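You operate a simulated robot arm through the tools that you are given. There is no shell and no other tool.

You are at the controls of a simulated two-armed robot. One attempt, no reset.

TASK
Take the dish cloth from the wall worktop surface and lay it out flat on the worktop end.

The check looks at the end state, three seconds after you hand in, the way a careful person would. Anything else that was tipped, shoved, dropped, spilled or broken makes it a failure. Flat cloth is picked up by pressing the open fingertips on it (5 to 10 N) and closing them slowly along it; thin cloth reads only 2 to 8 mm in the jaws.

THE ROBOT
Two 6-joint arms with two-finger grippers on one trunk, on a base that drives. Base frame: it is fixed to the floor where the robot stands at the start and does not move with it; the origin is under the middle of the robot, x ahead of it, y to its left, z up. Lengths are in mm, angles in degrees, forces in N, time in s.
The left shoulder is at the start at [70, 176, 915], the right one opposite. With the tool pointing down near the work surface each hand reaches from about 480 to 760 mm from the robot's upright axis, wherever it stands, measured 20 degrees to its own side. Places, roughly: dish cloth [1750, 1250, 1000]; worktop end [100, 1400, 900]. Payload 2.45 kg a hand.
The tool frame of a hand sits at the grasp point between the pads (the TCP): z along the fingers, y along the line on which they close. The tips reach 26 mm beyond it. Largest opening 96 mm; the body of the gripper starts 69 mm behind the TCP.
Orientation is that of the tool frame in the base frame, as a unit quaternion [x, y, z, w]. With the fingers straight down and closing along the base's y, the tool's x points along the base's -x, its y along +y and its z along -z.

THE INTERFACE
- The arms move only by the tool step_arm. It takes "left_commands", "right_commands" or both (then of equal length, played together; a hand with none holds still); each is a list of rows, each an object of numbers (a shift or turn left out is 0, a gripper value left out holds the last): "tx", "ty", "tz": the shift along the tool's x, y, z in mm; "rx", "ry", "rz": the turn, a rotation vector about the tool's x, y, z in degrees; "fingers": the gripper command, from -1 (fully open) to 1 (shut), values between in proportion. In form: [{"tx": .., "ty": .., "tz": .., "rx": .., "ry": .., "rz": .., "fingers": ..}, ...]. A call has 1 to 20 rows; each row is the pose to reach, as a shift and turn from the pose commanded when the call began, along the tool's axes at that moment. A row lasts 0.2 s, in which the tool goes at most 50 mm and 8.6 degrees; a call with a longer step from one row to the next is refused whole, and so is a gripper value outside its range. Where a pose cannot be reached the arm comes as near as it can. A force on the tool above 40 N (or 10 N above the force at the start of the call, whichever is more), or a blocked arm, ends the call early, and 0.2 s more pass. The fingers move at their own pace and stop on an object; they squeeze with about 35 N. The grip force told is the motor's: it shows also when the fingers shut on nothing. Time passes only in rows, and 0.2 s behind the last, so rows that repeat a pose let the fingers close. The reply holds the time, the measured pose of the TCP, the force on the tool along the base axes, the opening and the grip force, in the units named above and with some noise, with the torque about the TCP (base axes, N m) and any sound that the robot's microphone picked up, and new pictures: "views" is both (left out), scene, wrist or none (wrist: the cameras of the hands that moved).
- Cameras (640 x 400 px; columns grow to the right, rows downward): "scene" is now at [142.7, 3.2, 1244.9]; the picture's right is [0.04, -1.00, 0.00], its down [-0.47, -0.02, -0.88] and it looks along [0.88, 0.03, -0.47] (base axes); focal length 285 px, centre (320, 200). "left" rides on the left gripper at [82, -3, -98] in its tool frame; the picture's right is [0.04, 1.00, 0.00], its down [-0.73, 0.03, -0.68] and it looks along [-0.68, 0.03, 0.73] (tool axes); focal length 256 px, centre (320, 200). "right" rides on the right gripper at [82, 3, -98] in its tool frame; the picture's right is [-0.04, 1.00, 0.00], its down [-0.73, -0.03, -0.68] and it looks along [-0.68, -0.03, 0.73] (tool axes); focal length 256 px, centre (320, 200). There is no depth. A picture from a camera that has moved, and an enlarged one, comes with that camera's place and axes in the base frame and with its lens.
- move_column(by): slides the trunk up (or, below 0, down) by that many mm; the arms and the scene camera ride with it, the base frame stays. It gives what a move gives, with no picture.
- base_move(legs): drives the robot by 1 to 6 legs, each [ahead, left, turn to the left] in mm, mm and degrees, along the robot's own axes; the way and the turn of a leg run together, so that a leg with both is an arc; at most 1500 mm and 180 degrees a leg. The arms and the cameras ride along, it lands a little off, and it stops where it bumps. It gives what a move gives, and a new picture of the scene camera.
- aim_head(pan, tilt): turns the head with the scene camera to pan (to the left, within 86 degrees either way) and tilt (down, from -29 to 69), counted from straight ahead of the robot. It gives what a move gives, and a new picture of the scene camera.
- zoom(camera, box): a new picture of the part [left, top, right, bottom] of that camera's present view, enlarged. It takes no simulated time.
- job_done(): hands the job in; it is judged then, once.

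Nothing tells you exact positions but the pictures and the camera data. Unless the task says otherwise, let go and move clear before handing in.

The tools are called after "Emit:" by a JSON object that holds its "method" and its "body". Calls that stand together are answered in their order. step_arm: Moves the arms, as the interface text tells. Its arguments: {"type":"object","properties":{"left_commands":{"type":"array","items":{"type":"object","properties":{"tx":{"type":"number"},"ty":{"type":"number"},"tz":{"type":"number"},"rx":{"type":"number"},"ry":{"type":"number"},"rz":{"type":"number"},"fingers":{"type":"number"}}}},"right_commands":{"type":"array","items":{"type":"object","properties":{"tx":{"type":"number"},"ty":{"type":"number"},"tz":{"type":"number"},"rx":{"type":"number"},"ry":{"type":"number"},"rz":{"type":"number"},"fingers":{"type":"number"}}}},"views":{"type":"string","enum":["both","scene","wrist","none"]}},"required":[]} The other tools are called the same way: move_column (by) slides the trunk up or down; base_move (legs) drives the base; aim_head (pan, tilt) turns the head that bears the scene camera; zoom (camera, box) takes an enlarged picture of a part of a camera's view; job_done () hands the job in.

At the start:

```text
clock: 0.0
left_tcp_pos: [601.1, 231.5, 1134.0]
left_ee_rot: [0.0, 1.0, 0.0, 0.0]
left_contact_force: [-0.1, 0.1, 0.1]
left_moment: [-0.01, 0.02, -0.01]
left_finger_gap: 95.9
left_grip_force: 0.1
right_tcp_pos: [513.6, -249.4, 1071.9]
right_ee_rot: [0.0, 1.0, 0.001, -0.001]
right_contact_force: [-1.2, -0.3, 0.5]
right_moment: [0.0, -0.02, 0.0]
right_finger_gap: 95.9
right_grip_force: 0.0
trunk travel left (down, up): [-400.0, 440.0]
robot x, y, heading: [1.4, 0.3, 0.2]
head pan, tilt: [2.1, 27.8]
```

scene: 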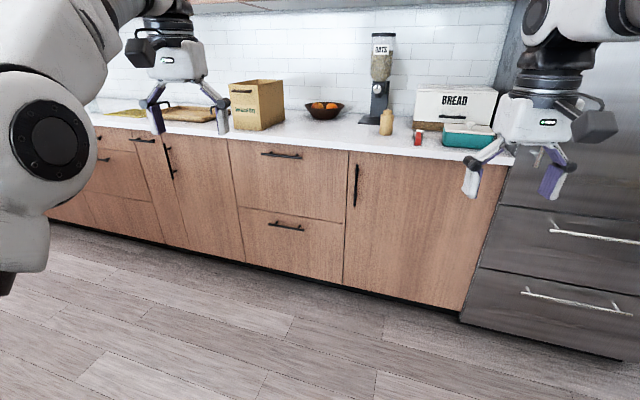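
right: 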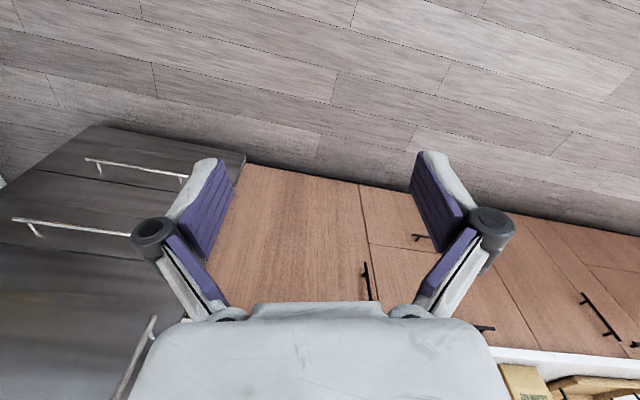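
left: 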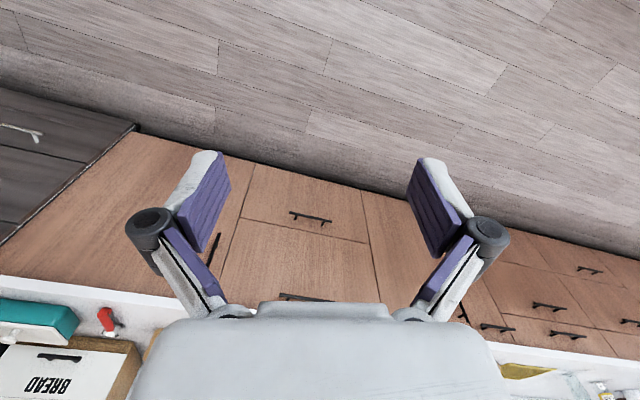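

I see a wall counter ahead with a box, bowl, dispenser and bread bin, and something yellow at the far left, which is probably the cloth. I'll turn the head left to look at the cloth and the worktop end.

Emit:
{"method": "aim_head", "body": {"pan": 40, "tilt": 20}}

Emit:
{"method": "aim_head", "body": {"pan": 84, "tilt": 25}}

```text
clock: 1.0
left_tcp_pos: [601.3, 231.7, 1134.3]
left_ee_rot: [0.002, 1.0, 0.0, 0.0]
left_contact_force: [0.3, 0.6, 0.8]
left_moment: [0.02, 0.01, 0.03]
left_finger_gap: 96.1
left_grip_force: 0.0
right_tcp_pos: [513.7, -250.4, 1072.9]
right_ee_rot: [0.001, 1.0, 0.0, 0.0]
right_contact_force: [0.4, -0.7, -0.2]
right_moment: [0.0, 0.01, 0.0]
right_finger_gap: 95.7
right_grip_force: 0.0
trunk travel left (down, up): [-400.0, 440.0]
robot x, y, heading: [3.5, -0.5, 0.3]
head pan, tilt: [40.0, 20.0]
camera scene: at [122.9, 59.7, 1257.5], right [0.64, -0.77, 0.0], down [-0.26, -0.22, -0.94], along [0.72, 0.6, -0.34], focal length 285 px, centre (320, 200)
```

scene: 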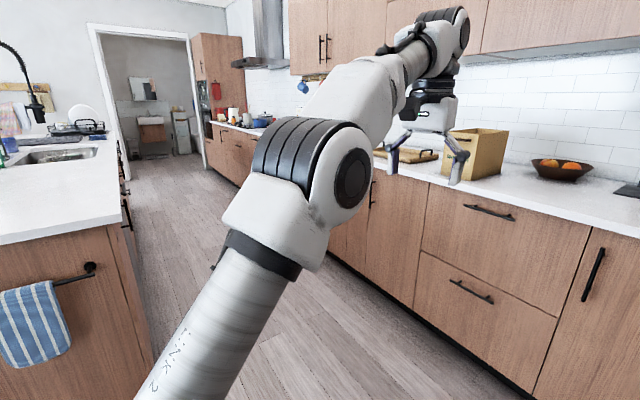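

```text
clock: 2.1
left_tcp_pos: [602.0, 232.2, 1136.0]
left_ee_rot: [0.001, 1.0, 0.0, 0.0]
left_contact_force: [-0.5, -0.4, 0.1]
left_moment: [-0.01, -0.01, 0.01]
left_finger_gap: 95.9
left_grip_force: 0.1
right_tcp_pos: [513.5, -248.8, 1074.3]
right_ee_rot: [0.0, 1.0, 0.0, 0.001]
right_contact_force: [1.0, 0.2, 0.3]
right_moment: [-0.02, -0.01, 0.0]
right_finger_gap: 96.2
right_grip_force: 0.1
trunk travel left (down, up): [-400.0, 440.0]
robot x, y, heading: [3.8, -2.3, 0.0]
head pan, tilt: [84.0, 25.0]
camera scene: at [61.2, 91.5, 1249.4], right [0.99, -0.11, 0.0], down [-0.04, -0.42, -0.91], along [0.1, 0.9, -0.42], focal length 285 px, centre (320, 200)
```

scene: 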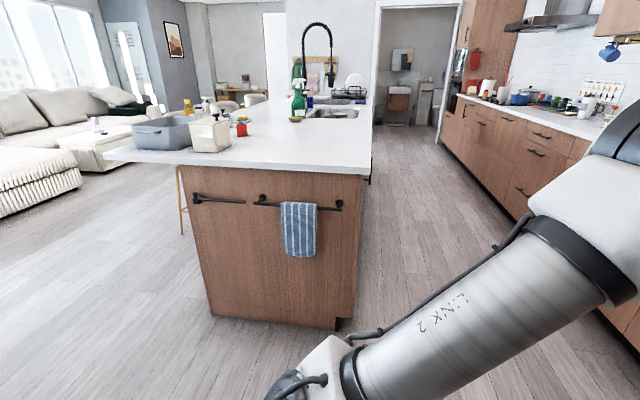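

The end of an island is on my left, with a blue striped towel hanging on its rail that isn't my cloth. The wall counter runs about 17° off my axes, so I'll look for the cloth near [1750, 1250].

Emit:
{"method": "aim_head", "body": {"pan": 30, "tilt": 15}}

Emit:
{"method": "zoom", "body": {"camera": "scene", "box": [150, 80, 470, 280]}}

```text
clock: 3.4
left_tcp_pos: [602.2, 231.9, 1134.4]
left_ee_rot: [0.0, 1.0, 0.001, 0.0]
left_contact_force: [0.5, -0.2, -0.3]
left_moment: [0.0, 0.03, -0.04]
left_finger_gap: 96.0
left_grip_force: 0.0
right_tcp_pos: [513.6, -250.5, 1074.2]
right_ee_rot: [0.0, 1.0, 0.0, 0.0]
right_contact_force: [0.8, 0.2, 0.1]
right_moment: [-0.01, 0.0, 0.01]
right_finger_gap: 95.9
right_grip_force: 0.0
trunk travel left (down, up): [-400.0, 440.0]
robot x, y, heading: [1.5, 0.2, 0.3]
head pan, tilt: [30.0, 15.0]
camera scene: at [132.3, 46.7, 1265.6], right [0.5, -0.87, 0.0], down [-0.22, -0.13, -0.97], along [0.84, 0.48, -0.26], focal length 285 px, centre (320, 200)
```

scene: 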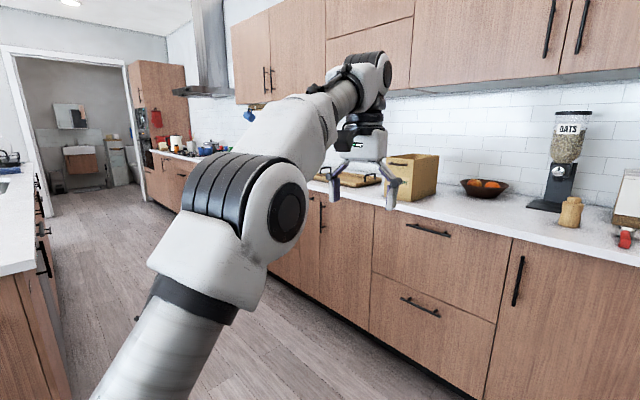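

```text
2.00 times, centred on (310, 180) of scene
camera zoom: at [132.3, 46.7, 1265.6], right [0.5, -0.87, 0.0], down [-0.22, -0.13, -0.97], along [0.84, 0.48, -0.26], focal length 570 px, centre (340, 240)
```

zoom: 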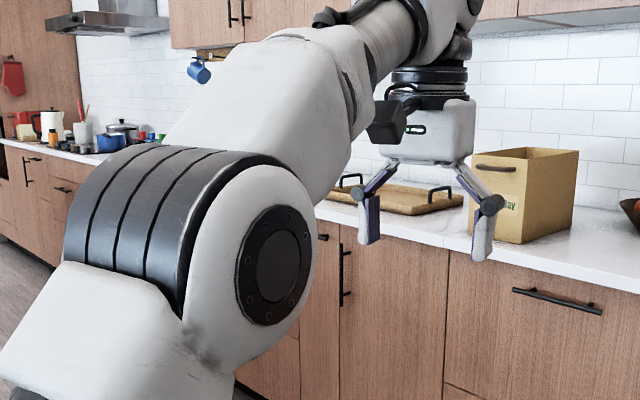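

The arm hides the yellow cloth, which I put at about [1880, 1257]. I'll square up to the wall counter by turning right about 17°, move a bit into the aisle, slide left along it, and look again.

Emit:
{"method": "base_move", "body": {"legs": [[0, 0, -16.9], [480, 0, 0], [0, 1400, 0]]}}

Emit:
{"method": "aim_head", "body": {"pan": 15, "tilt": 25}}

```text
clock: 13.6
left_tcp_pos: [1510.2, 1200.7, 1135.6]
left_ee_rot: [0.153, 0.988, 0.0, 0.0]
left_contact_force: [-0.1, -0.1, 0.5]
left_moment: [0.01, 0.02, -0.01]
left_finger_gap: 96.0
left_grip_force: 0.0
right_tcp_pos: [1281.1, 769.1, 1072.4]
right_ee_rot: [0.154, 0.988, 0.0, 0.0]
right_contact_force: [0.3, 0.4, 0.2]
right_moment: [0.0, 0.02, 0.01]
right_finger_gap: 96.2
right_grip_force: 0.1
trunk travel left (down, up): [-400.0, 440.0]
robot x, y, heading: [867.0, 1162.9, -17.5]
head pan, tilt: [30.0, 15.0]
camera scene: at [1007.4, 1166.5, 1265.6], right [0.22, -0.98, 0.0], down [-0.25, -0.06, -0.97], along [0.94, 0.21, -0.26], focal length 285 px, centre (320, 200)
```

scene: 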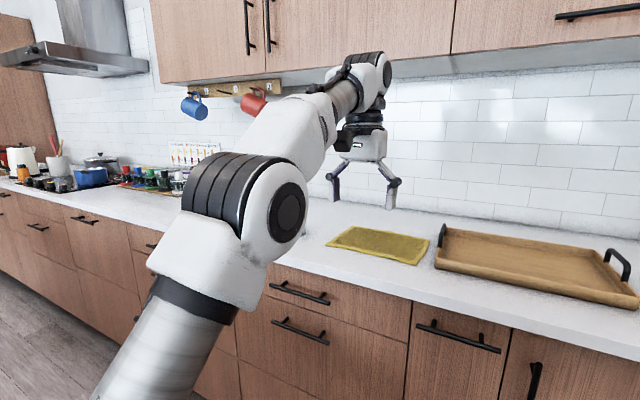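

```text
clock: 14.4
left_tcp_pos: [1511.5, 1201.2, 1135.0]
left_ee_rot: [0.152, 0.988, 0.0, 0.001]
left_contact_force: [0.0, -0.2, -0.6]
left_moment: [0.02, -0.01, -0.01]
left_finger_gap: 96.2
left_grip_force: 0.2
right_tcp_pos: [1279.3, 768.3, 1073.0]
right_ee_rot: [0.153, 0.988, 0.0, 0.0]
right_contact_force: [0.9, 0.8, 0.3]
right_moment: [0.01, 0.0, 0.01]
right_finger_gap: 96.0
right_grip_force: 0.1
trunk travel left (down, up): [-400.0, 440.0]
robot x, y, heading: [866.7, 1162.8, -17.5]
head pan, tilt: [15.0, 25.0]
camera scene: at [1008.1, 1142.1, 1249.4], right [-0.04, -1.0, 0.0], down [-0.42, 0.02, -0.91], along [0.91, -0.04, -0.42], focal length 285 px, centre (320, 200)
```

scene: 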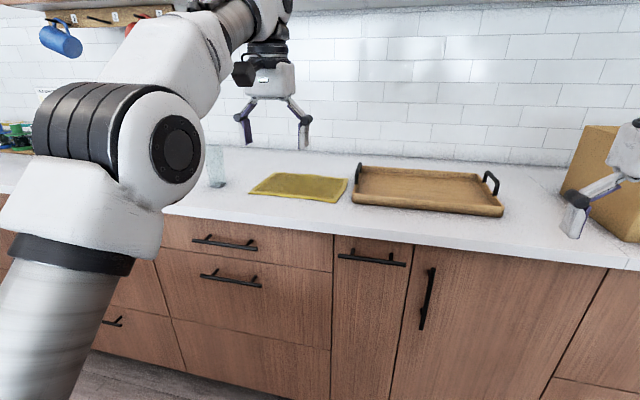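

The cloth is the yellow rectangle lying flat between a glass on its left and a wooden tray on its right. I'll zoom in to get its outline.

Emit:
{"method": "zoom", "body": {"camera": "scene", "box": [190, 130, 390, 255]}}

```text
3.20 times, centred on (290, 192) of scene
camera zoom: at [1008.1, 1142.1, 1249.4], right [-0.04, -1.0, 0.0], down [-0.42, 0.02, -0.91], along [0.91, -0.04, -0.42], focal length 912 px, centre (416, 224)
```

zoom: 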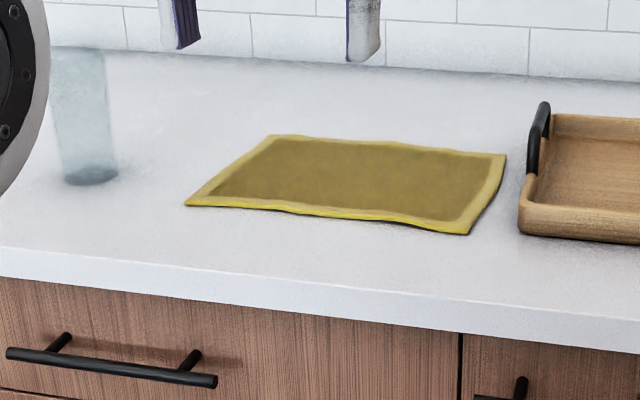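

The cloth is about 260 × 200 mm with its long side parallel to the counter edge, and its near edge is centred around [1750, 1194]. I'll shift left and forward so both hands can reach that near edge.

Emit:
{"method": "base_move", "body": {"legs": [[0, 276, 1.5], [230, 0, 0]]}}

Emit:
{"method": "aim_head", "body": {"pan": 0, "tilt": 35}}

```text
clock: 17.7
left_tcp_pos: [1811.4, 1427.7, 1134.1]
left_ee_rot: [0.136, 0.991, 0.0, 0.0]
left_contact_force: [-0.3, 0.7, -0.3]
left_moment: [0.0, 0.03, 0.02]
left_finger_gap: 96.0
left_grip_force: 0.0
right_tcp_pos: [1595.6, 987.2, 1073.0]
right_ee_rot: [0.137, 0.991, 0.0, -0.002]
right_contact_force: [-0.2, -0.3, 0.7]
right_moment: [-0.01, 0.0, -0.01]
right_finger_gap: 96.2
right_grip_force: 0.0
trunk travel left (down, up): [-400.0, 440.0]
robot x, y, heading: [1169.7, 1365.6, -15.7]
head pan, tilt: [15.0, 25.0]
camera scene: at [1311.4, 1351.9, 1249.3], right [-0.01, -1.0, 0.0], down [-0.42, 0.01, -0.91], along [0.91, -0.01, -0.42], focal length 285 px, centre (320, 200)
```

scene: 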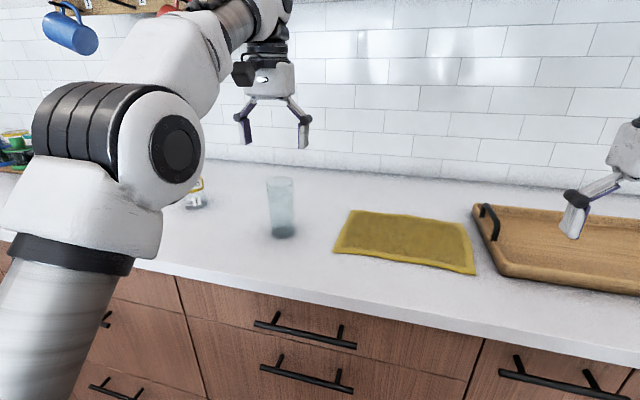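

```text
clock: 18.4
left_tcp_pos: [1811.0, 1427.1, 1135.2]
left_ee_rot: [0.136, 0.991, -0.001, 0.0]
left_contact_force: [-0.6, -0.3, -0.3]
left_moment: [0.01, 0.0, 0.03]
left_finger_gap: 95.9
left_grip_force: 0.0
right_tcp_pos: [1594.6, 987.2, 1072.9]
right_ee_rot: [0.136, 0.991, 0.0, 0.0]
right_contact_force: [-0.2, -0.3, -0.5]
right_moment: [0.02, 0.03, 0.03]
right_finger_gap: 95.9
right_grip_force: 0.1
trunk travel left (down, up): [-400.0, 440.0]
robot x, y, heading: [1169.6, 1367.1, -15.6]
head pan, tilt: [0.0, 35.0]
camera scene: at [1303.2, 1329.6, 1233.7], right [-0.27, -0.96, 0.0], down [-0.55, 0.15, -0.82], along [0.79, -0.22, -0.57], focal length 285 px, centre (320, 200)
```

scene: 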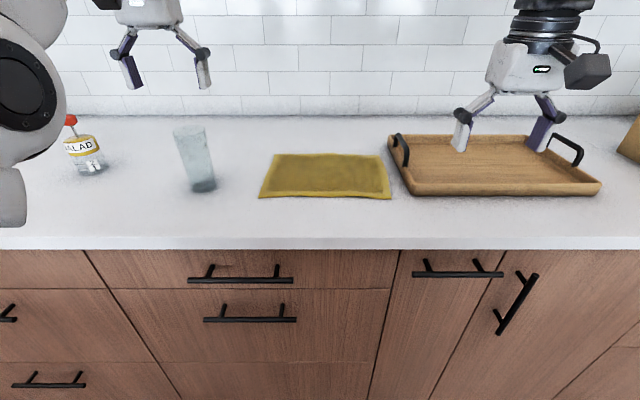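

The robot is now square to the counter with the cloth in front, the glass about 100 mm to its left and the tray close on its right. I'll zoom for exact corners.

Emit:
{"method": "zoom", "body": {"camera": "scene", "box": [220, 130, 420, 255]}}

Emit:
{"method": "move_column", "body": {"by": 250}}

Emit:
{"method": "aim_head", "body": {"pan": 0, "tilt": 45}}

Emit:
{"method": "zoom", "body": {"camera": "scene", "box": [220, 130, 420, 255]}}

```text
3.20 times, centred on (320, 192) of scene
camera zoom: at [1303.2, 1329.6, 1233.7], right [-0.27, -0.96, 0.0], down [-0.55, 0.15, -0.82], along [0.79, -0.22, -0.57], focal length 912 px, centre (320, 224)
```

zoom: 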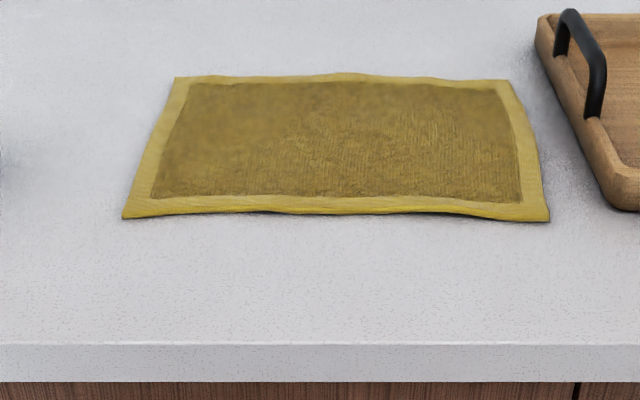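

```text
clock: 21.0
left_tcp_pos: [1811.7, 1427.8, 1385.0]
left_ee_rot: [0.136, 0.991, 0.0, 0.0]
left_contact_force: [0.2, -0.1, 0.3]
left_moment: [-0.01, 0.0, -0.01]
left_finger_gap: 95.9
left_grip_force: 0.0
right_tcp_pos: [1595.2, 987.3, 1322.7]
right_ee_rot: [0.136, 0.991, 0.0, 0.0]
right_contact_force: [-0.2, -0.4, -1.0]
right_moment: [0.02, -0.03, 0.01]
right_finger_gap: 96.0
right_grip_force: 0.1
trunk travel left (down, up): [-650.0, 190.0]
robot x, y, heading: [1169.5, 1369.6, -15.6]
head pan, tilt: [0.0, 35.0]
```

```text
clock: 21.7
left_tcp_pos: [1810.6, 1427.8, 1384.5]
left_ee_rot: [0.137, 0.991, 0.0, 0.0]
left_contact_force: [0.8, -0.3, -0.6]
left_moment: [-0.02, -0.04, 0.03]
left_finger_gap: 96.1
left_grip_force: 0.2
right_tcp_pos: [1594.8, 987.3, 1322.9]
right_ee_rot: [0.137, 0.991, 0.0, 0.0]
right_contact_force: [0.1, 0.2, -0.9]
right_moment: [-0.01, 0.02, 0.02]
right_finger_gap: 96.1
right_grip_force: 0.1
trunk travel left (down, up): [-650.0, 190.0]
robot x, y, heading: [1169.2, 1366.6, -15.6]
head pan, tilt: [0.0, 45.0]
camera scene: at [1297.0, 1331.2, 1468.8], right [-0.27, -0.96, 0.0], down [-0.68, 0.19, -0.71], along [0.68, -0.19, -0.71], focal length 285 px, centre (320, 200)
```

scene: 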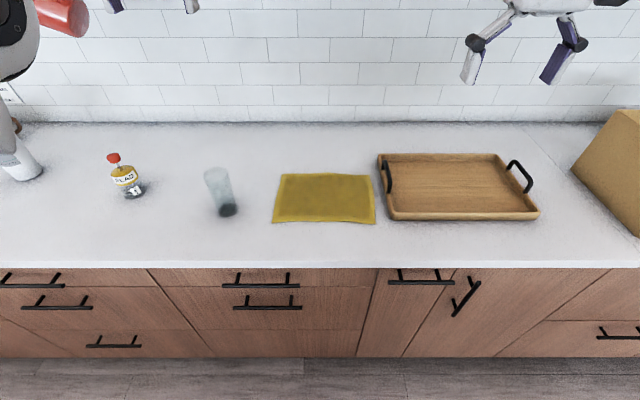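

```text
3.20 times, centred on (320, 192) of scene
camera zoom: at [1297.0, 1331.2, 1468.8], right [-0.27, -0.96, 0.0], down [-0.68, 0.19, -0.71], along [0.68, -0.19, -0.71], focal length 912 px, centre (320, 224)
```

zoom: 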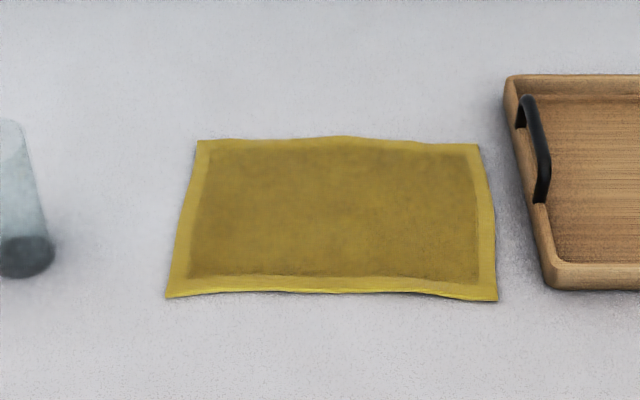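

Two views at different heights put the cloth top at z≈909 mm. Ahead/left of the robot its corners are near (610, +124), (605, −142), (806, +118) and (798, −150). I'll move both open hands above the two near corners while still high, then lower the trunk again.

Emit:
{"method": "step_arm", "body": {"left_commands": [{"tx": -4, "ty": -24, "fingers": 0.0}, {"tx": -8, "ty": -48}, {"tx": -12, "ty": -72}, {"tx": -17, "ty": -96}, {"tx": -21, "ty": -120}, {"tx": -25, "ty": -143}], "right_commands": [{"tx": -18, "ty": 24, "tz": -10, "fingers": 0.0}, {"tx": -36, "ty": 48, "tz": -20}, {"tx": -54, "ty": 73, "tz": -30}, {"tx": -72, "ty": 97, "tz": -40}, {"tx": -90, "ty": 121, "tz": -50}, {"tx": -108, "ty": 146, "tz": -60}]}}

```text
clock: 23.1
left_tcp_pos: [1778.4, 1302.8, 1366.0]
left_ee_rot: [0.137, 0.991, -0.001, 0.001]
left_contact_force: [0.6, 0.3, -1.4]
left_moment: [0.02, 0.01, 0.02]
left_finger_gap: 47.8
left_grip_force: 0.0
left hand out of reach, approached as far as the arm can: row 2, 3, 4, 5, 6
right_tcp_pos: [1720.6, 1098.1, 1368.6]
right_ee_rot: [0.136, 0.991, 0.0, 0.0]
right_contact_force: [0.5, -0.4, 0.8]
right_moment: [-0.04, -0.03, 0.0]
right_finger_gap: 48.1
right_grip_force: 0.1
right hand out of reach, approached as far as the arm can: row 6
trunk travel left (down, up): [-650.0, 190.0]
robot x, y, heading: [1170.6, 1369.2, -15.7]
head pan, tilt: [0.0, 45.0]
camera scene: at [1296.6, 1331.6, 1468.9], right [-0.27, -0.96, 0.0], down [-0.68, 0.19, -0.71], along [0.68, -0.19, -0.71], focal length 285 px, centre (320, 200)
camera right: at [1642.5, 1124.0, 1469.2], right [0.31, 0.95, 0.0], down [0.7, -0.23, 0.68], along [0.65, -0.21, -0.73], focal length 256 px, centre (320, 200)
camera left: at [1699.3, 1322.5, 1463.5], right [0.23, 0.97, 0.0], down [0.71, -0.17, 0.68], along [0.66, -0.16, -0.73], focal length 256 px, centre (320, 200)
```

scene: 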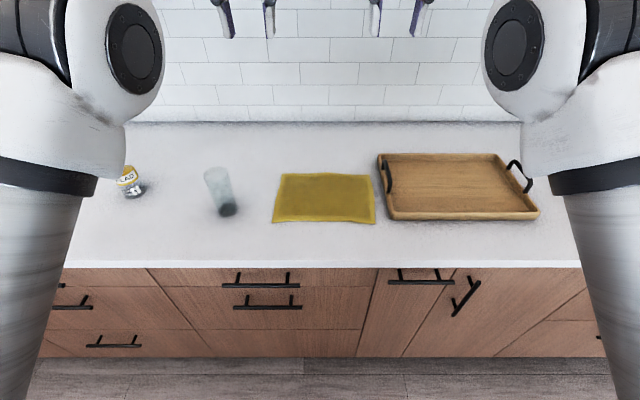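
right: 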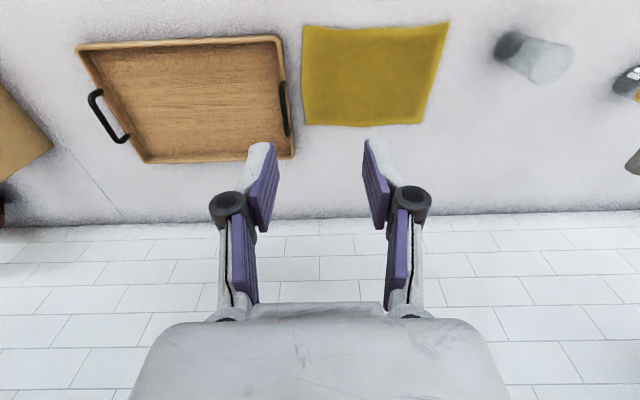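
left: 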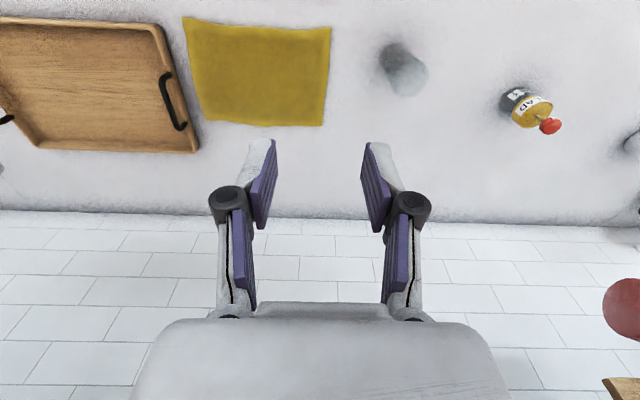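

The hands ran out of reach at this trunk height, but they now sit above the cloth's near side. I'll lower the trunk back by 250 mm so the arms have room to work.

Emit:
{"method": "move_column", "body": {"by": -250}}

Emit:
{"method": "step_arm", "body": {"left_commands": [{"tz": 5}], "right_commands": [{"tz": 5}]}}

```text
clock: 25.7
left_tcp_pos: [1779.0, 1304.0, 1116.6]
left_ee_rot: [0.137, 0.991, 0.0, 0.0]
left_contact_force: [-0.7, 0.1, 1.1]
left_moment: [0.01, 0.01, 0.01]
left_finger_gap: 48.0
left_grip_force: 0.0
right_tcp_pos: [1719.3, 1096.2, 1119.8]
right_ee_rot: [0.136, 0.991, 0.0, 0.002]
right_contact_force: [-0.1, -0.2, 0.3]
right_moment: [-0.03, 0.03, 0.02]
right_finger_gap: 47.8
right_grip_force: 0.1
trunk travel left (down, up): [-400.0, 440.0]
robot x, y, heading: [1172.0, 1365.4, -15.5]
head pan, tilt: [0.0, 45.0]
```

```text
clock: 26.1
left_tcp_pos: [1778.9, 1304.3, 1111.2]
left_ee_rot: [0.136, 0.991, -0.001, 0.001]
left_contact_force: [-0.7, 0.6, 0.3]
left_moment: [0.01, -0.02, 0.02]
left_finger_gap: 48.1
left_grip_force: 0.1
right_tcp_pos: [1719.4, 1098.1, 1115.5]
right_ee_rot: [0.137, 0.991, -0.001, 0.002]
right_contact_force: [-1.0, 0.7, 0.4]
right_moment: [-0.02, 0.05, -0.03]
right_finger_gap: 47.6
right_grip_force: 0.0
trunk travel left (down, up): [-400.0, 440.0]
robot x, y, heading: [1169.3, 1367.5, -16.0]
head pan, tilt: [0.0, 45.0]
camera scene: at [1296.2, 1331.5, 1218.9], right [-0.27, -0.96, 0.0], down [-0.68, 0.19, -0.71], along [0.68, -0.19, -0.71], focal length 285 px, centre (320, 200)
camera right: at [1642.1, 1123.6, 1214.3], right [0.31, 0.95, 0.0], down [0.7, -0.23, 0.68], along [0.65, -0.21, -0.73], focal length 256 px, centre (320, 200)
camera left: at [1698.9, 1322.9, 1208.7], right [0.23, 0.97, 0.0], down [0.71, -0.17, 0.68], along [0.66, -0.16, -0.73], focal length 256 px, centre (320, 200)
```

scene: 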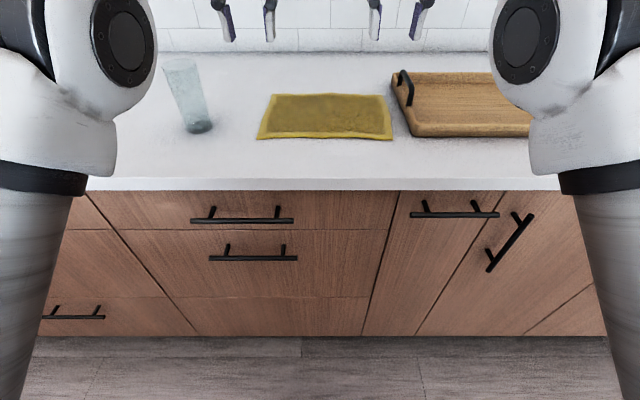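
right: 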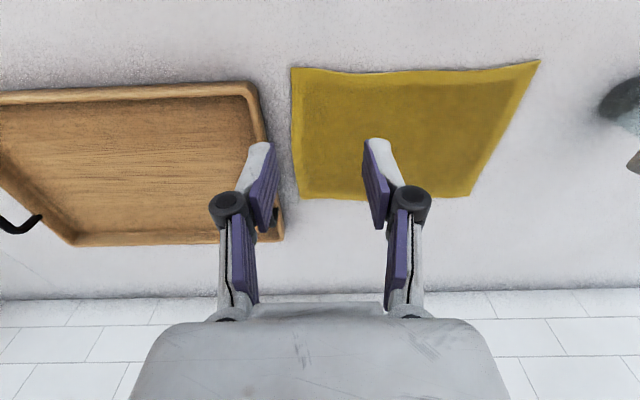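
left: 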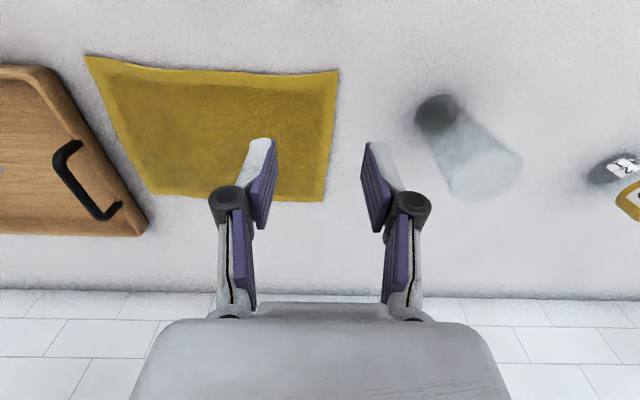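

Wrist views confirm the near corners at about (607, +124) and (606, −143). I'll bring both hands to about 13 mm inside the near edge and 36 mm in from each side with a 40 mm opening, and stop just above the cloth.

Emit:
{"method": "step_arm", "body": {"left_commands": [{"tx": -4, "ty": -4, "tz": 30, "fingers": 0.167}, {"tx": -8, "ty": -8, "tz": 60}, {"tx": -12, "ty": -12, "tz": 90}, {"tx": -16, "ty": -16, "tz": 120}, {"tx": -16, "ty": -16, "tz": 145}, {"tx": -16, "ty": -16, "tz": 160}, {"tx": -16, "ty": -16, "tz": 160}], "right_commands": [{"tx": -4, "ty": 0, "tz": 31, "fingers": 0.167}, {"tx": -8, "ty": 1, "tz": 62}, {"tx": -12, "ty": 1, "tz": 94}, {"tx": -16, "ty": 2, "tz": 124}, {"tx": -16, "ty": 2, "tz": 149}, {"tx": -16, "ty": 2, "tz": 164}, {"tx": -16, "ty": 2, "tz": 164}]}}

```text
clock: 27.7
left_tcp_pos: [1790.6, 1284.0, 951.1]
left_ee_rot: [0.136, 0.991, 0.001, 0.001]
left_contact_force: [-0.5, 0.4, 0.8]
left_moment: [0.01, 0.03, -0.03]
left_finger_gap: 39.5
left_grip_force: 0.2
right_tcp_pos: [1738.4, 1094.2, 949.5]
right_ee_rot: [0.136, 0.991, 0.0, 0.001]
right_contact_force: [-1.0, 0.4, -0.1]
right_moment: [0.0, 0.02, 0.01]
right_finger_gap: 39.9
right_grip_force: 0.2
trunk travel left (down, up): [-400.0, 440.0]
robot x, y, heading: [1166.5, 1365.3, -15.9]
head pan, tilt: [0.0, 45.0]
camera scene: at [1296.7, 1331.3, 1218.8], right [-0.27, -0.96, 0.0], down [-0.68, 0.19, -0.71], along [0.68, -0.19, -0.71], focal length 285 px, centre (320, 200)
camera right: at [1660.2, 1120.5, 1048.7], right [0.31, 0.95, 0.0], down [0.7, -0.23, 0.68], along [0.65, -0.21, -0.73], focal length 256 px, centre (320, 200)
camera left: at [1711.7, 1303.2, 1048.2], right [0.23, 0.97, 0.0], down [0.71, -0.17, 0.68], along [0.66, -0.16, -0.73], focal length 256 px, centre (320, 200)
```

scene: 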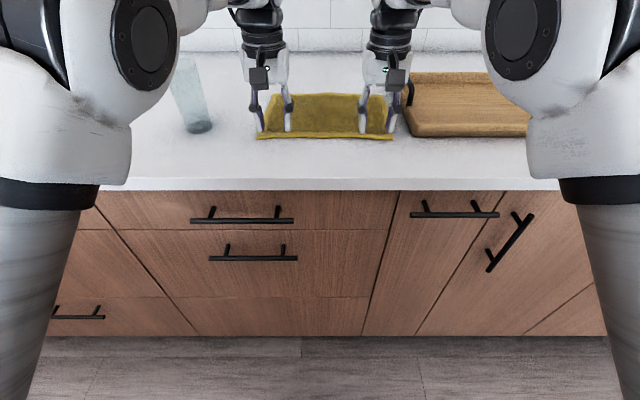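
right: 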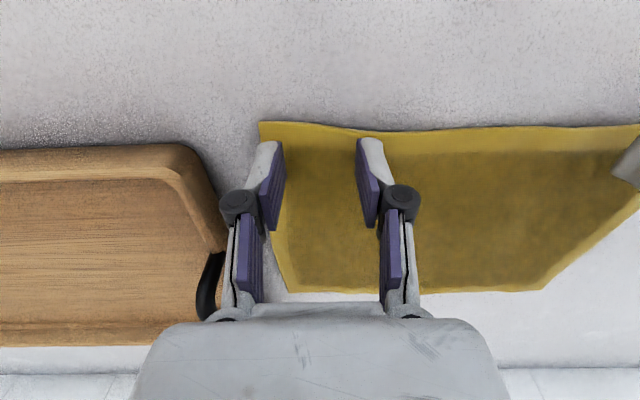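
left: 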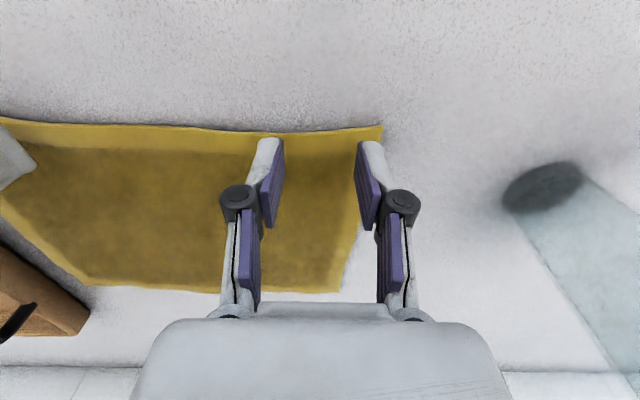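

Both hands are over the near corners with their tips about 15 mm above the cloth. I'll shift 4 mm deeper and descend in small steps, watching the force.

Emit:
{"method": "step_arm", "body": {"left_commands": [{"tx": -4, "tz": 4}, {"tx": -4, "tz": 9}, {"tx": -4, "tz": 12}, {"tx": -4, "tz": 14}], "right_commands": [{"tx": -3, "tz": 3}, {"tx": -3, "tz": 7}, {"tx": -3, "tz": 10}, {"tx": -3, "tz": 12}], "views": "wrist"}}

```text
clock: 28.7
left_tcp_pos: [1794.5, 1283.3, 937.9]
left_ee_rot: [0.137, 0.991, 0.001, 0.002]
left_contact_force: [0.8, 0.2, 6.0]
left_moment: [0.04, -0.02, 0.01]
left_finger_gap: 39.9
left_grip_force: 0.0
right_tcp_pos: [1738.8, 1094.4, 938.7]
right_ee_rot: [0.136, 0.991, 0.0, 0.001]
right_contact_force: [1.8, -1.3, 3.6]
right_moment: [-0.05, -0.03, -0.01]
right_finger_gap: 40.4
right_grip_force: 0.0
trunk travel left (down, up): [-400.0, 440.0]
robot x, y, heading: [1169.3, 1365.9, -16.1]
head pan, tilt: [0.0, 45.0]
camera right: at [1661.5, 1120.1, 1038.5], right [0.31, 0.95, 0.0], down [0.7, -0.23, 0.68], along [0.65, -0.21, -0.73], focal length 256 px, centre (320, 200)
camera left: at [1714.7, 1302.1, 1035.5], right [0.23, 0.97, 0.0], down [0.71, -0.17, 0.68], along [0.66, -0.16, -0.73], focal length 256 px, centre (320, 200)
```

right: 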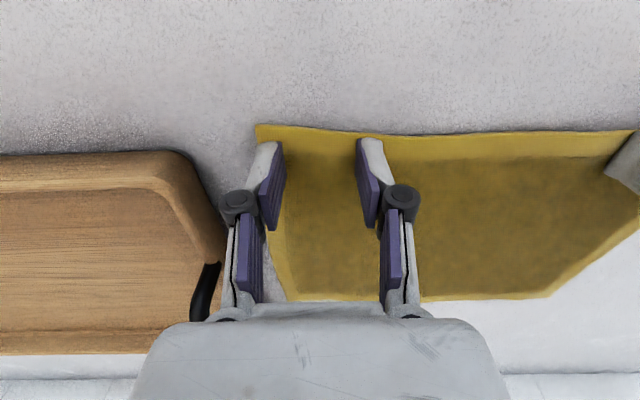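
left: 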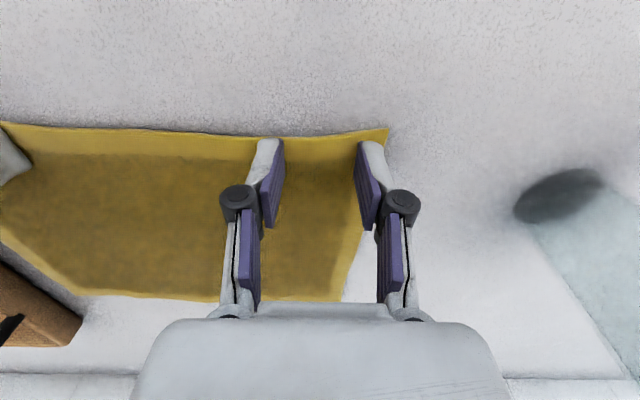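

Both fingertips are pressing lightly on the cloth, at 6 N and 4 N. I'll press slightly more on the right and close both jaws slowly along the edge, moving each hand inward so the inner finger stays put.

Emit:
{"method": "step_arm", "body": {"left_commands": [{"tz": 0.5, "fingers": 0.167}, {"tz": 0.5, "ty": -2, "fingers": 0.25}, {"tz": 0.5, "ty": -4, "fingers": 0.33}, {"tz": 0.5, "ty": -6, "fingers": 0.41}, {"tz": 0.5, "ty": -8, "fingers": 0.5}, {"tz": 0.5, "ty": -10, "fingers": 0.58}, {"tz": 0.5, "ty": -12, "fingers": 0.66}], "right_commands": [{"tz": 1.5, "fingers": 0.167}, {"tz": 1.5, "ty": 2, "fingers": 0.25}, {"tz": 1.5, "ty": 4, "fingers": 0.33}, {"tz": 1.5, "ty": 6, "fingers": 0.41}, {"tz": 1.5, "ty": 8, "fingers": 0.5}, {"tz": 1.5, "ty": 10, "fingers": 0.58}, {"tz": 1.5, "ty": 12, "fingers": 0.66}], "views": "wrist"}}

```text
clock: 30.3
left_tcp_pos: [1789.5, 1271.9, 939.4]
left_ee_rot: [0.136, 0.991, -0.001, 0.002]
left_contact_force: [1.9, 1.0, 9.5]
left_moment: [0.01, -0.04, -0.01]
left_finger_gap: 15.3
left_grip_force: 0.1
right_tcp_pos: [1740.5, 1105.7, 938.5]
right_ee_rot: [0.138, 0.99, 0.0, 0.003]
right_contact_force: [0.3, -2.5, 16.9]
right_moment: [-0.2, 0.03, 0.03]
right_finger_gap: 17.1
right_grip_force: 0.0
trunk travel left (down, up): [-400.0, 440.0]
robot x, y, heading: [1164.7, 1368.9, -15.8]
head pan, tilt: [0.0, 45.0]
camera right: at [1662.7, 1132.2, 1038.1], right [0.31, 0.95, 0.0], down [0.69, -0.23, 0.68], along [0.65, -0.21, -0.73], focal length 256 px, centre (320, 200)
camera left: at [1710.0, 1291.6, 1035.8], right [0.23, 0.97, 0.0], down [0.71, -0.17, 0.68], along [0.66, -0.16, -0.73], focal length 256 px, centre (320, 200)
```

right: 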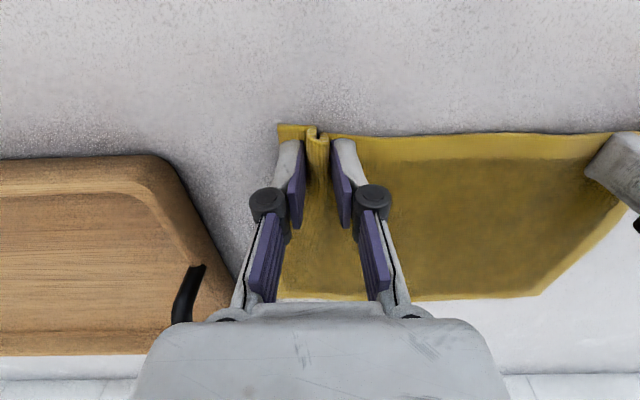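
left: 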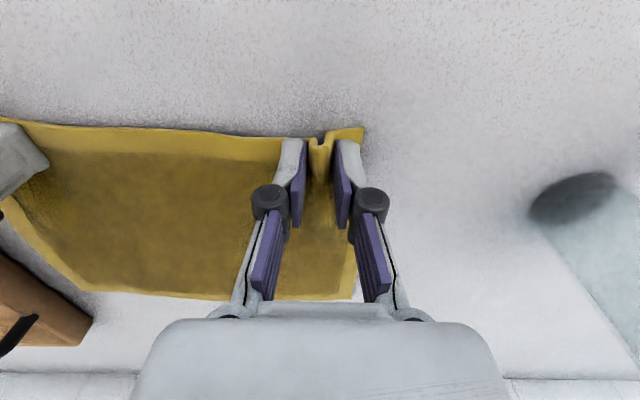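

A fold of cloth is rising neatly between the pads of each hand. I'll ease the right hand's pressure a little and finish closing.

Emit:
{"method": "step_arm", "body": {"left_commands": [{"ty": -2, "fingers": 0.74}, {"ty": -4, "fingers": 0.82}, {"ty": -6, "fingers": 0.9}, {"ty": -7, "fingers": 1.0}, {"ty": -7, "fingers": 1.0}, {"ty": -7, "fingers": 1.0}, {"ty": -7, "fingers": 1.0}], "right_commands": [{"ty": 2, "tz": -0.7, "fingers": 0.74}, {"ty": 4, "tz": -0.7, "fingers": 0.82}, {"ty": 6, "tz": -0.7, "fingers": 0.9}, {"ty": 7, "tz": -0.7, "fingers": 1.0}, {"ty": 7, "tz": -0.7, "fingers": 1.0}, {"ty": 7, "tz": -0.7, "fingers": 1.0}, {"ty": 7, "tz": -0.7, "fingers": 1.0}], "views": "wrist"}}

```text
clock: 31.9
left_tcp_pos: [1790.6, 1267.1, 939.4]
left_ee_rot: [0.134, 0.991, -0.004, 0.0]
left_contact_force: [0.4, 0.6, 4.5]
left_moment: [0.05, 0.02, 0.04]
left_finger_gap: 6.2
left_grip_force: 34.7
right_tcp_pos: [1743.6, 1113.6, 938.5]
right_ee_rot: [0.136, 0.991, -0.001, 0.001]
right_contact_force: [-2.0, -2.1, 10.9]
right_moment: [-0.09, 0.04, -0.04]
right_finger_gap: 5.8
right_grip_force: 34.4
trunk travel left (down, up): [-400.0, 440.0]
robot x, y, heading: [1171.9, 1370.1, -15.7]
head pan, tilt: [0.0, 45.0]
camera right: at [1665.6, 1138.6, 1038.0], right [0.31, 0.95, 0.0], down [0.7, -0.23, 0.68], along [0.65, -0.21, -0.73], focal length 256 px, centre (320, 200)
camera left: at [1710.6, 1287.0, 1036.0], right [0.23, 0.97, -0.01], down [0.72, -0.16, 0.68], along [0.66, -0.16, -0.73], focal length 256 px, centre (320, 200)
```

right: 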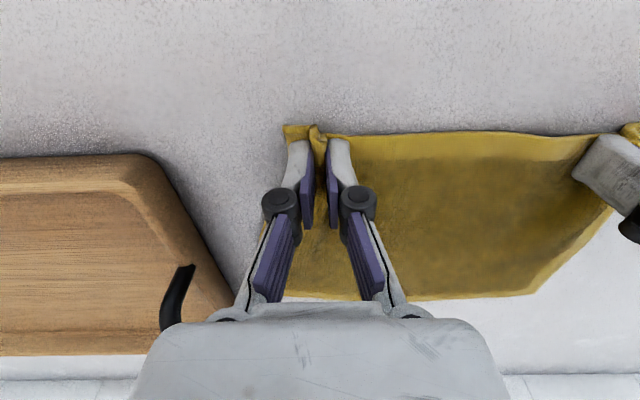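
left: 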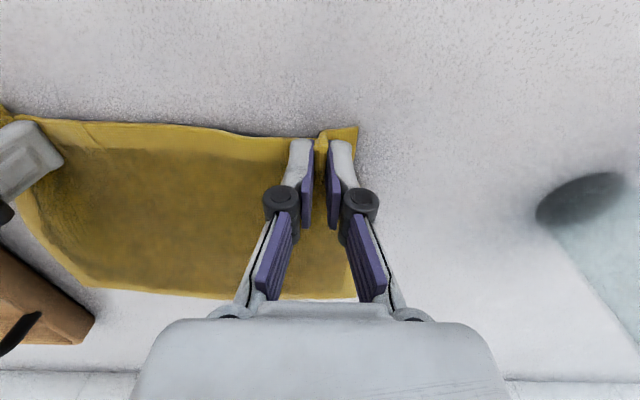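

Both jaws read about 6 mm with full grip force, so each holds a fold of cloth. I'll lift slowly with both arms together.

Emit:
{"method": "step_arm", "body": {"left_commands": [{"tz": -8}, {"tz": -16}, {"tz": -26}, {"tz": -38}, {"tz": -52}, {"tz": -66}, {"tz": -80}, {"tz": -95}, {"tz": -110}, {"tz": -125}, {"tz": -140}, {"tz": -150}, {"tz": -150}], "right_commands": [{"tz": -8}, {"tz": -16}, {"tz": -26}, {"tz": -38}, {"tz": -52}, {"tz": -66}, {"tz": -80}, {"tz": -95}, {"tz": -110}, {"tz": -125}, {"tz": -140}, {"tz": -150}, {"tz": -150}]}}

```text
clock: 34.7
left_tcp_pos: [1788.8, 1266.2, 1077.5]
left_ee_rot: [0.138, 0.99, 0.0, 0.001]
left_contact_force: [-1.3, 0.4, 0.3]
left_moment: [-0.03, 0.01, 0.01]
left_finger_gap: 6.3
left_grip_force: 34.8
left hand out of reach, approached as far as the arm can: row 12, 13
right_tcp_pos: [1743.7, 1112.4, 1088.6]
right_ee_rot: [0.136, 0.991, -0.001, 0.0]
right_contact_force: [0.1, 0.7, -0.2]
right_moment: [0.0, -0.01, -0.06]
right_finger_gap: 5.9
right_grip_force: 34.1
trunk travel left (down, up): [-400.0, 440.0]
robot x, y, heading: [1171.6, 1370.6, -15.9]
head pan, tilt: [0.0, 45.0]
camera scene: at [1297.0, 1331.4, 1218.8], right [-0.27, -0.96, 0.0], down [-0.68, 0.19, -0.71], along [0.68, -0.19, -0.71], focal length 285 px, centre (320, 200)
camera right: at [1666.3, 1138.3, 1187.8], right [0.31, 0.95, 0.0], down [0.7, -0.23, 0.68], along [0.65, -0.21, -0.73], focal length 256 px, centre (320, 200)
camera left: at [1709.5, 1284.8, 1173.9], right [0.23, 0.97, 0.0], down [0.71, -0.17, 0.68], along [0.66, -0.16, -0.73], focal length 256 px, centre (320, 200)
```

scene: 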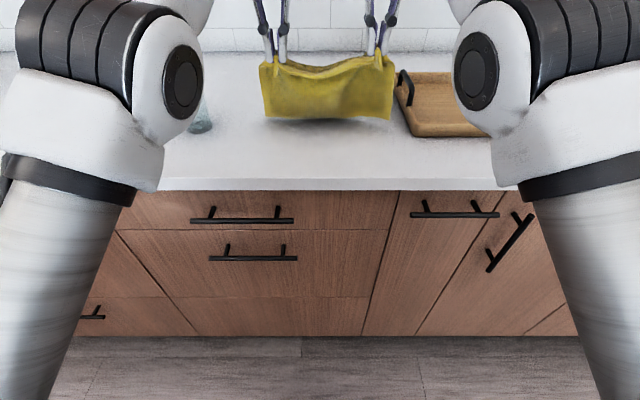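
right: 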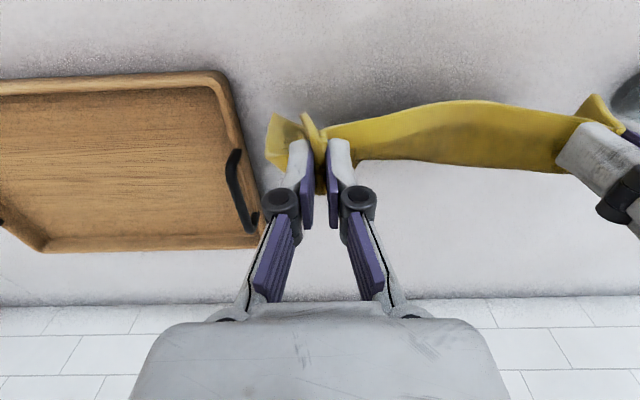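
left: 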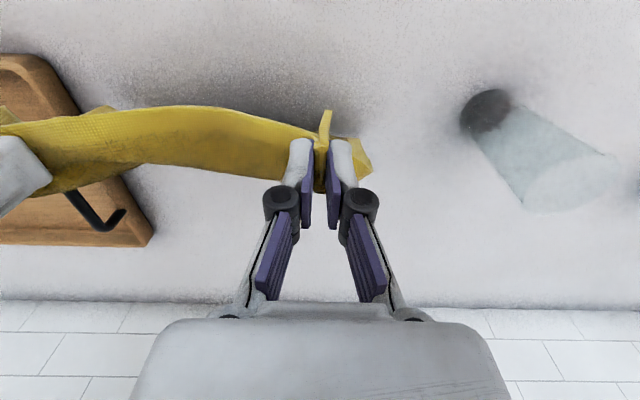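

The cloth is off the counter, hanging between both hands and clear of the tray and glass. I'll raise the trunk so it clears everything, then back away.

Emit:
{"method": "move_column", "body": {"by": 220}}

Emit:
{"method": "aim_head", "body": {"pan": 0, "tilt": 35}}

```text
clock: 37.0
left_tcp_pos: [1788.4, 1265.8, 1297.4]
left_ee_rot: [0.137, 0.991, 0.0, 0.001]
left_contact_force: [-0.1, -0.3, 0.2]
left_moment: [-0.01, 0.03, 0.0]
left_finger_gap: 6.3
left_grip_force: 35.1
right_tcp_pos: [1744.0, 1111.4, 1308.3]
right_ee_rot: [0.136, 0.991, -0.001, 0.0]
right_contact_force: [0.7, 0.0, 0.1]
right_moment: [0.0, 0.01, -0.02]
right_finger_gap: 5.7
right_grip_force: 34.2
trunk travel left (down, up): [-620.0, 220.0]
robot x, y, heading: [1168.9, 1369.6, -15.6]
head pan, tilt: [0.0, 45.0]
```

```text
clock: 37.8
left_tcp_pos: [1788.5, 1264.8, 1296.1]
left_ee_rot: [0.137, 0.991, 0.0, 0.001]
left_contact_force: [0.1, -0.1, 0.4]
left_moment: [0.0, 0.06, -0.03]
left_finger_gap: 6.3
left_grip_force: 34.9
right_tcp_pos: [1742.7, 1112.3, 1308.3]
right_ee_rot: [0.137, 0.991, 0.0, 0.001]
right_contact_force: [-0.4, 0.1, 0.9]
right_moment: [0.0, -0.01, -0.06]
right_finger_gap: 5.7
right_grip_force: 34.2
trunk travel left (down, up): [-620.0, 220.0]
robot x, y, heading: [1167.9, 1369.5, -15.3]
head pan, tilt: [0.0, 35.0]
camera scene: at [1303.6, 1329.4, 1453.5], right [-0.27, -0.96, 0.0], down [-0.55, 0.16, -0.82], along [0.79, -0.22, -0.57], focal length 285 px, centre (320, 200)
```

scene: 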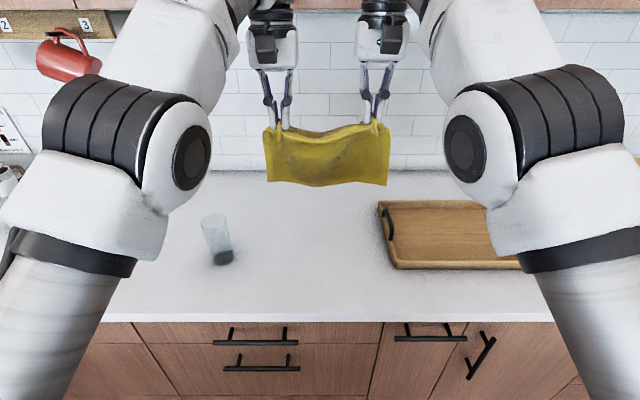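

The cloth hangs cleanly at about z 1100–1300. I'll back out of the counter, slide right along the aisle past the island's near end, then turn left to face the worktop end.

Emit:
{"method": "base_move", "body": {"legs": [[-230, 0, 0], [0, -1150, 0], [0, 0, 90]]}}

Emit:
{"method": "aim_head", "body": {"pan": 30, "tilt": 28}}

```text
clock: 48.7
left_tcp_pos: [744.7, 948.2, 1296.6]
left_ee_rot: [-0.609, 0.793, 0.0, 0.001]
left_contact_force: [-0.2, 0.7, -0.3]
left_moment: [-0.01, -0.04, -0.07]
left_finger_gap: 3.6
left_grip_force: 30.7
right_tcp_pos: [897.7, 905.8, 1308.7]
right_ee_rot: [-0.609, 0.793, 0.001, 0.002]
right_contact_force: [0.2, 0.0, -0.1]
right_moment: [0.01, -0.01, -0.07]
right_finger_gap: 3.9
right_grip_force: 33.6
trunk travel left (down, up): [-620.0, 220.0]
robot x, y, heading: [653.5, 326.8, 75.3]
head pan, tilt: [0.0, 35.0]
camera scene: at [688.4, 461.2, 1453.6], right [0.97, -0.26, 0.0], down [-0.15, -0.55, -0.82], along [0.21, 0.79, -0.57], focal length 285 px, centre (320, 200)
```

scene: 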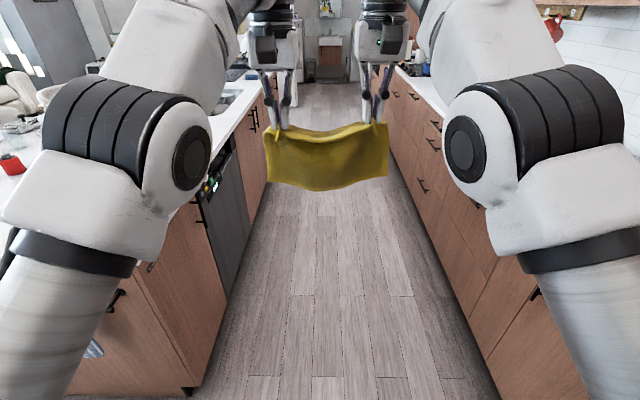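

```text
clock: 49.7
left_tcp_pos: [744.8, 949.2, 1296.3]
left_ee_rot: [-0.609, 0.793, 0.001, 0.0]
left_contact_force: [-0.3, -0.5, -0.2]
left_moment: [0.03, 0.05, -0.02]
left_finger_gap: 5.4
left_grip_force: 32.9
right_tcp_pos: [898.3, 905.2, 1308.5]
right_ee_rot: [-0.61, 0.793, 0.0, 0.001]
right_contact_force: [0.6, 0.2, -1.1]
right_moment: [0.0, 0.0, -0.01]
right_finger_gap: 4.4
right_grip_force: 30.8
trunk travel left (down, up): [-620.0, 220.0]
robot x, y, heading: [650.5, 327.1, 74.9]
head pan, tilt: [30.0, 28.0]
camera scene: at [642.2, 464.2, 1464.6], right [0.97, 0.26, 0.0], down [0.12, -0.45, -0.88], along [-0.23, 0.85, -0.47], focal length 285 px, centre (320, 200)
```

scene: 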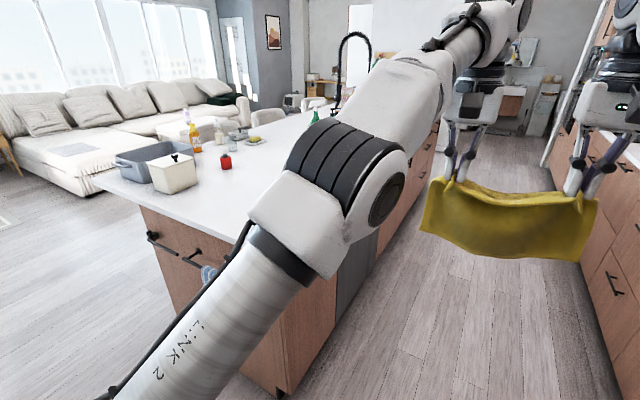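

The cloth is still held firmly, and the near end of the island is to my left, with its far corner holding a tub, a canister and bottles. I'll slide left until I'm facing the empty part of the worktop end.

Emit:
{"method": "base_move", "body": {"legs": [[0, 810, 0]]}}

Emit:
{"method": "aim_head", "body": {"pan": 0, "tilt": 38}}

```text
clock: 53.9
left_tcp_pos: [-37.0, 1146.4, 1297.2]
left_ee_rot: [-0.618, 0.787, 0.001, 0.001]
left_contact_force: [-0.2, 0.6, -0.2]
left_moment: [-0.02, -0.01, -0.01]
left_finger_gap: 4.4
left_grip_force: 30.8
right_tcp_pos: [117.2, 1107.7, 1308.3]
right_ee_rot: [-0.617, 0.787, 0.001, -0.001]
right_contact_force: [0.2, -0.6, 0.5]
right_moment: [-0.01, -0.05, 0.02]
right_finger_gap: 3.4
right_grip_force: 32.3
trunk travel left (down, up): [-620.0, 220.0]
robot x, y, heading: [-118.8, 522.2, 76.1]
head pan, tilt: [30.0, 28.0]
camera scene: at [-130.0, 660.1, 1464.6], right [0.96, 0.28, 0.0], down [0.13, -0.45, -0.88], along [-0.25, 0.85, -0.47], focal length 285 px, centre (320, 200)
```

scene: 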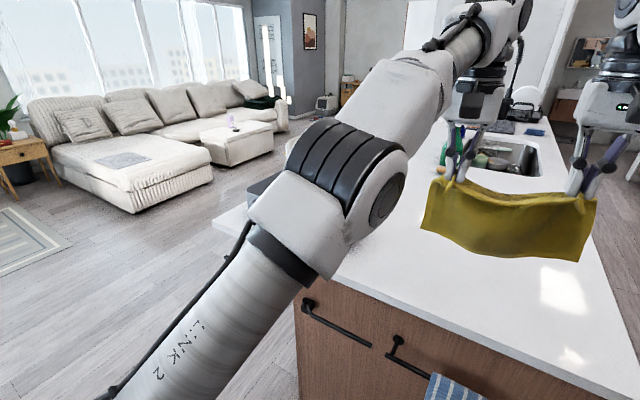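

```text
clock: 54.9
left_tcp_pos: [-37.5, 1147.1, 1298.0]
left_ee_rot: [-0.618, 0.786, 0.0, 0.001]
left_contact_force: [0.3, 0.2, -0.3]
left_moment: [0.0, 0.04, -0.01]
left_finger_gap: 5.6
left_grip_force: 36.1
right_tcp_pos: [116.3, 1107.2, 1307.7]
right_ee_rot: [-0.618, 0.786, 0.001, 0.001]
right_contact_force: [0.5, -0.3, 1.0]
right_moment: [-0.05, -0.06, 0.01]
right_finger_gap: 3.4
right_grip_force: 31.0
trunk travel left (down, up): [-620.0, 220.0]
robot x, y, heading: [-121.0, 528.5, 76.3]
head pan, tilt: [0.0, 38.0]
camera scene: at [-84.0, 656.7, 1449.1], right [0.97, -0.24, 0.0], down [-0.15, -0.6, -0.79], along [0.19, 0.77, -0.62], focal length 285 px, centre (320, 200)
```

scene: 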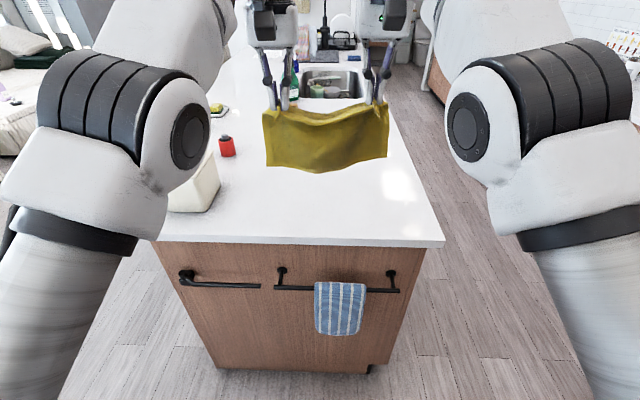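

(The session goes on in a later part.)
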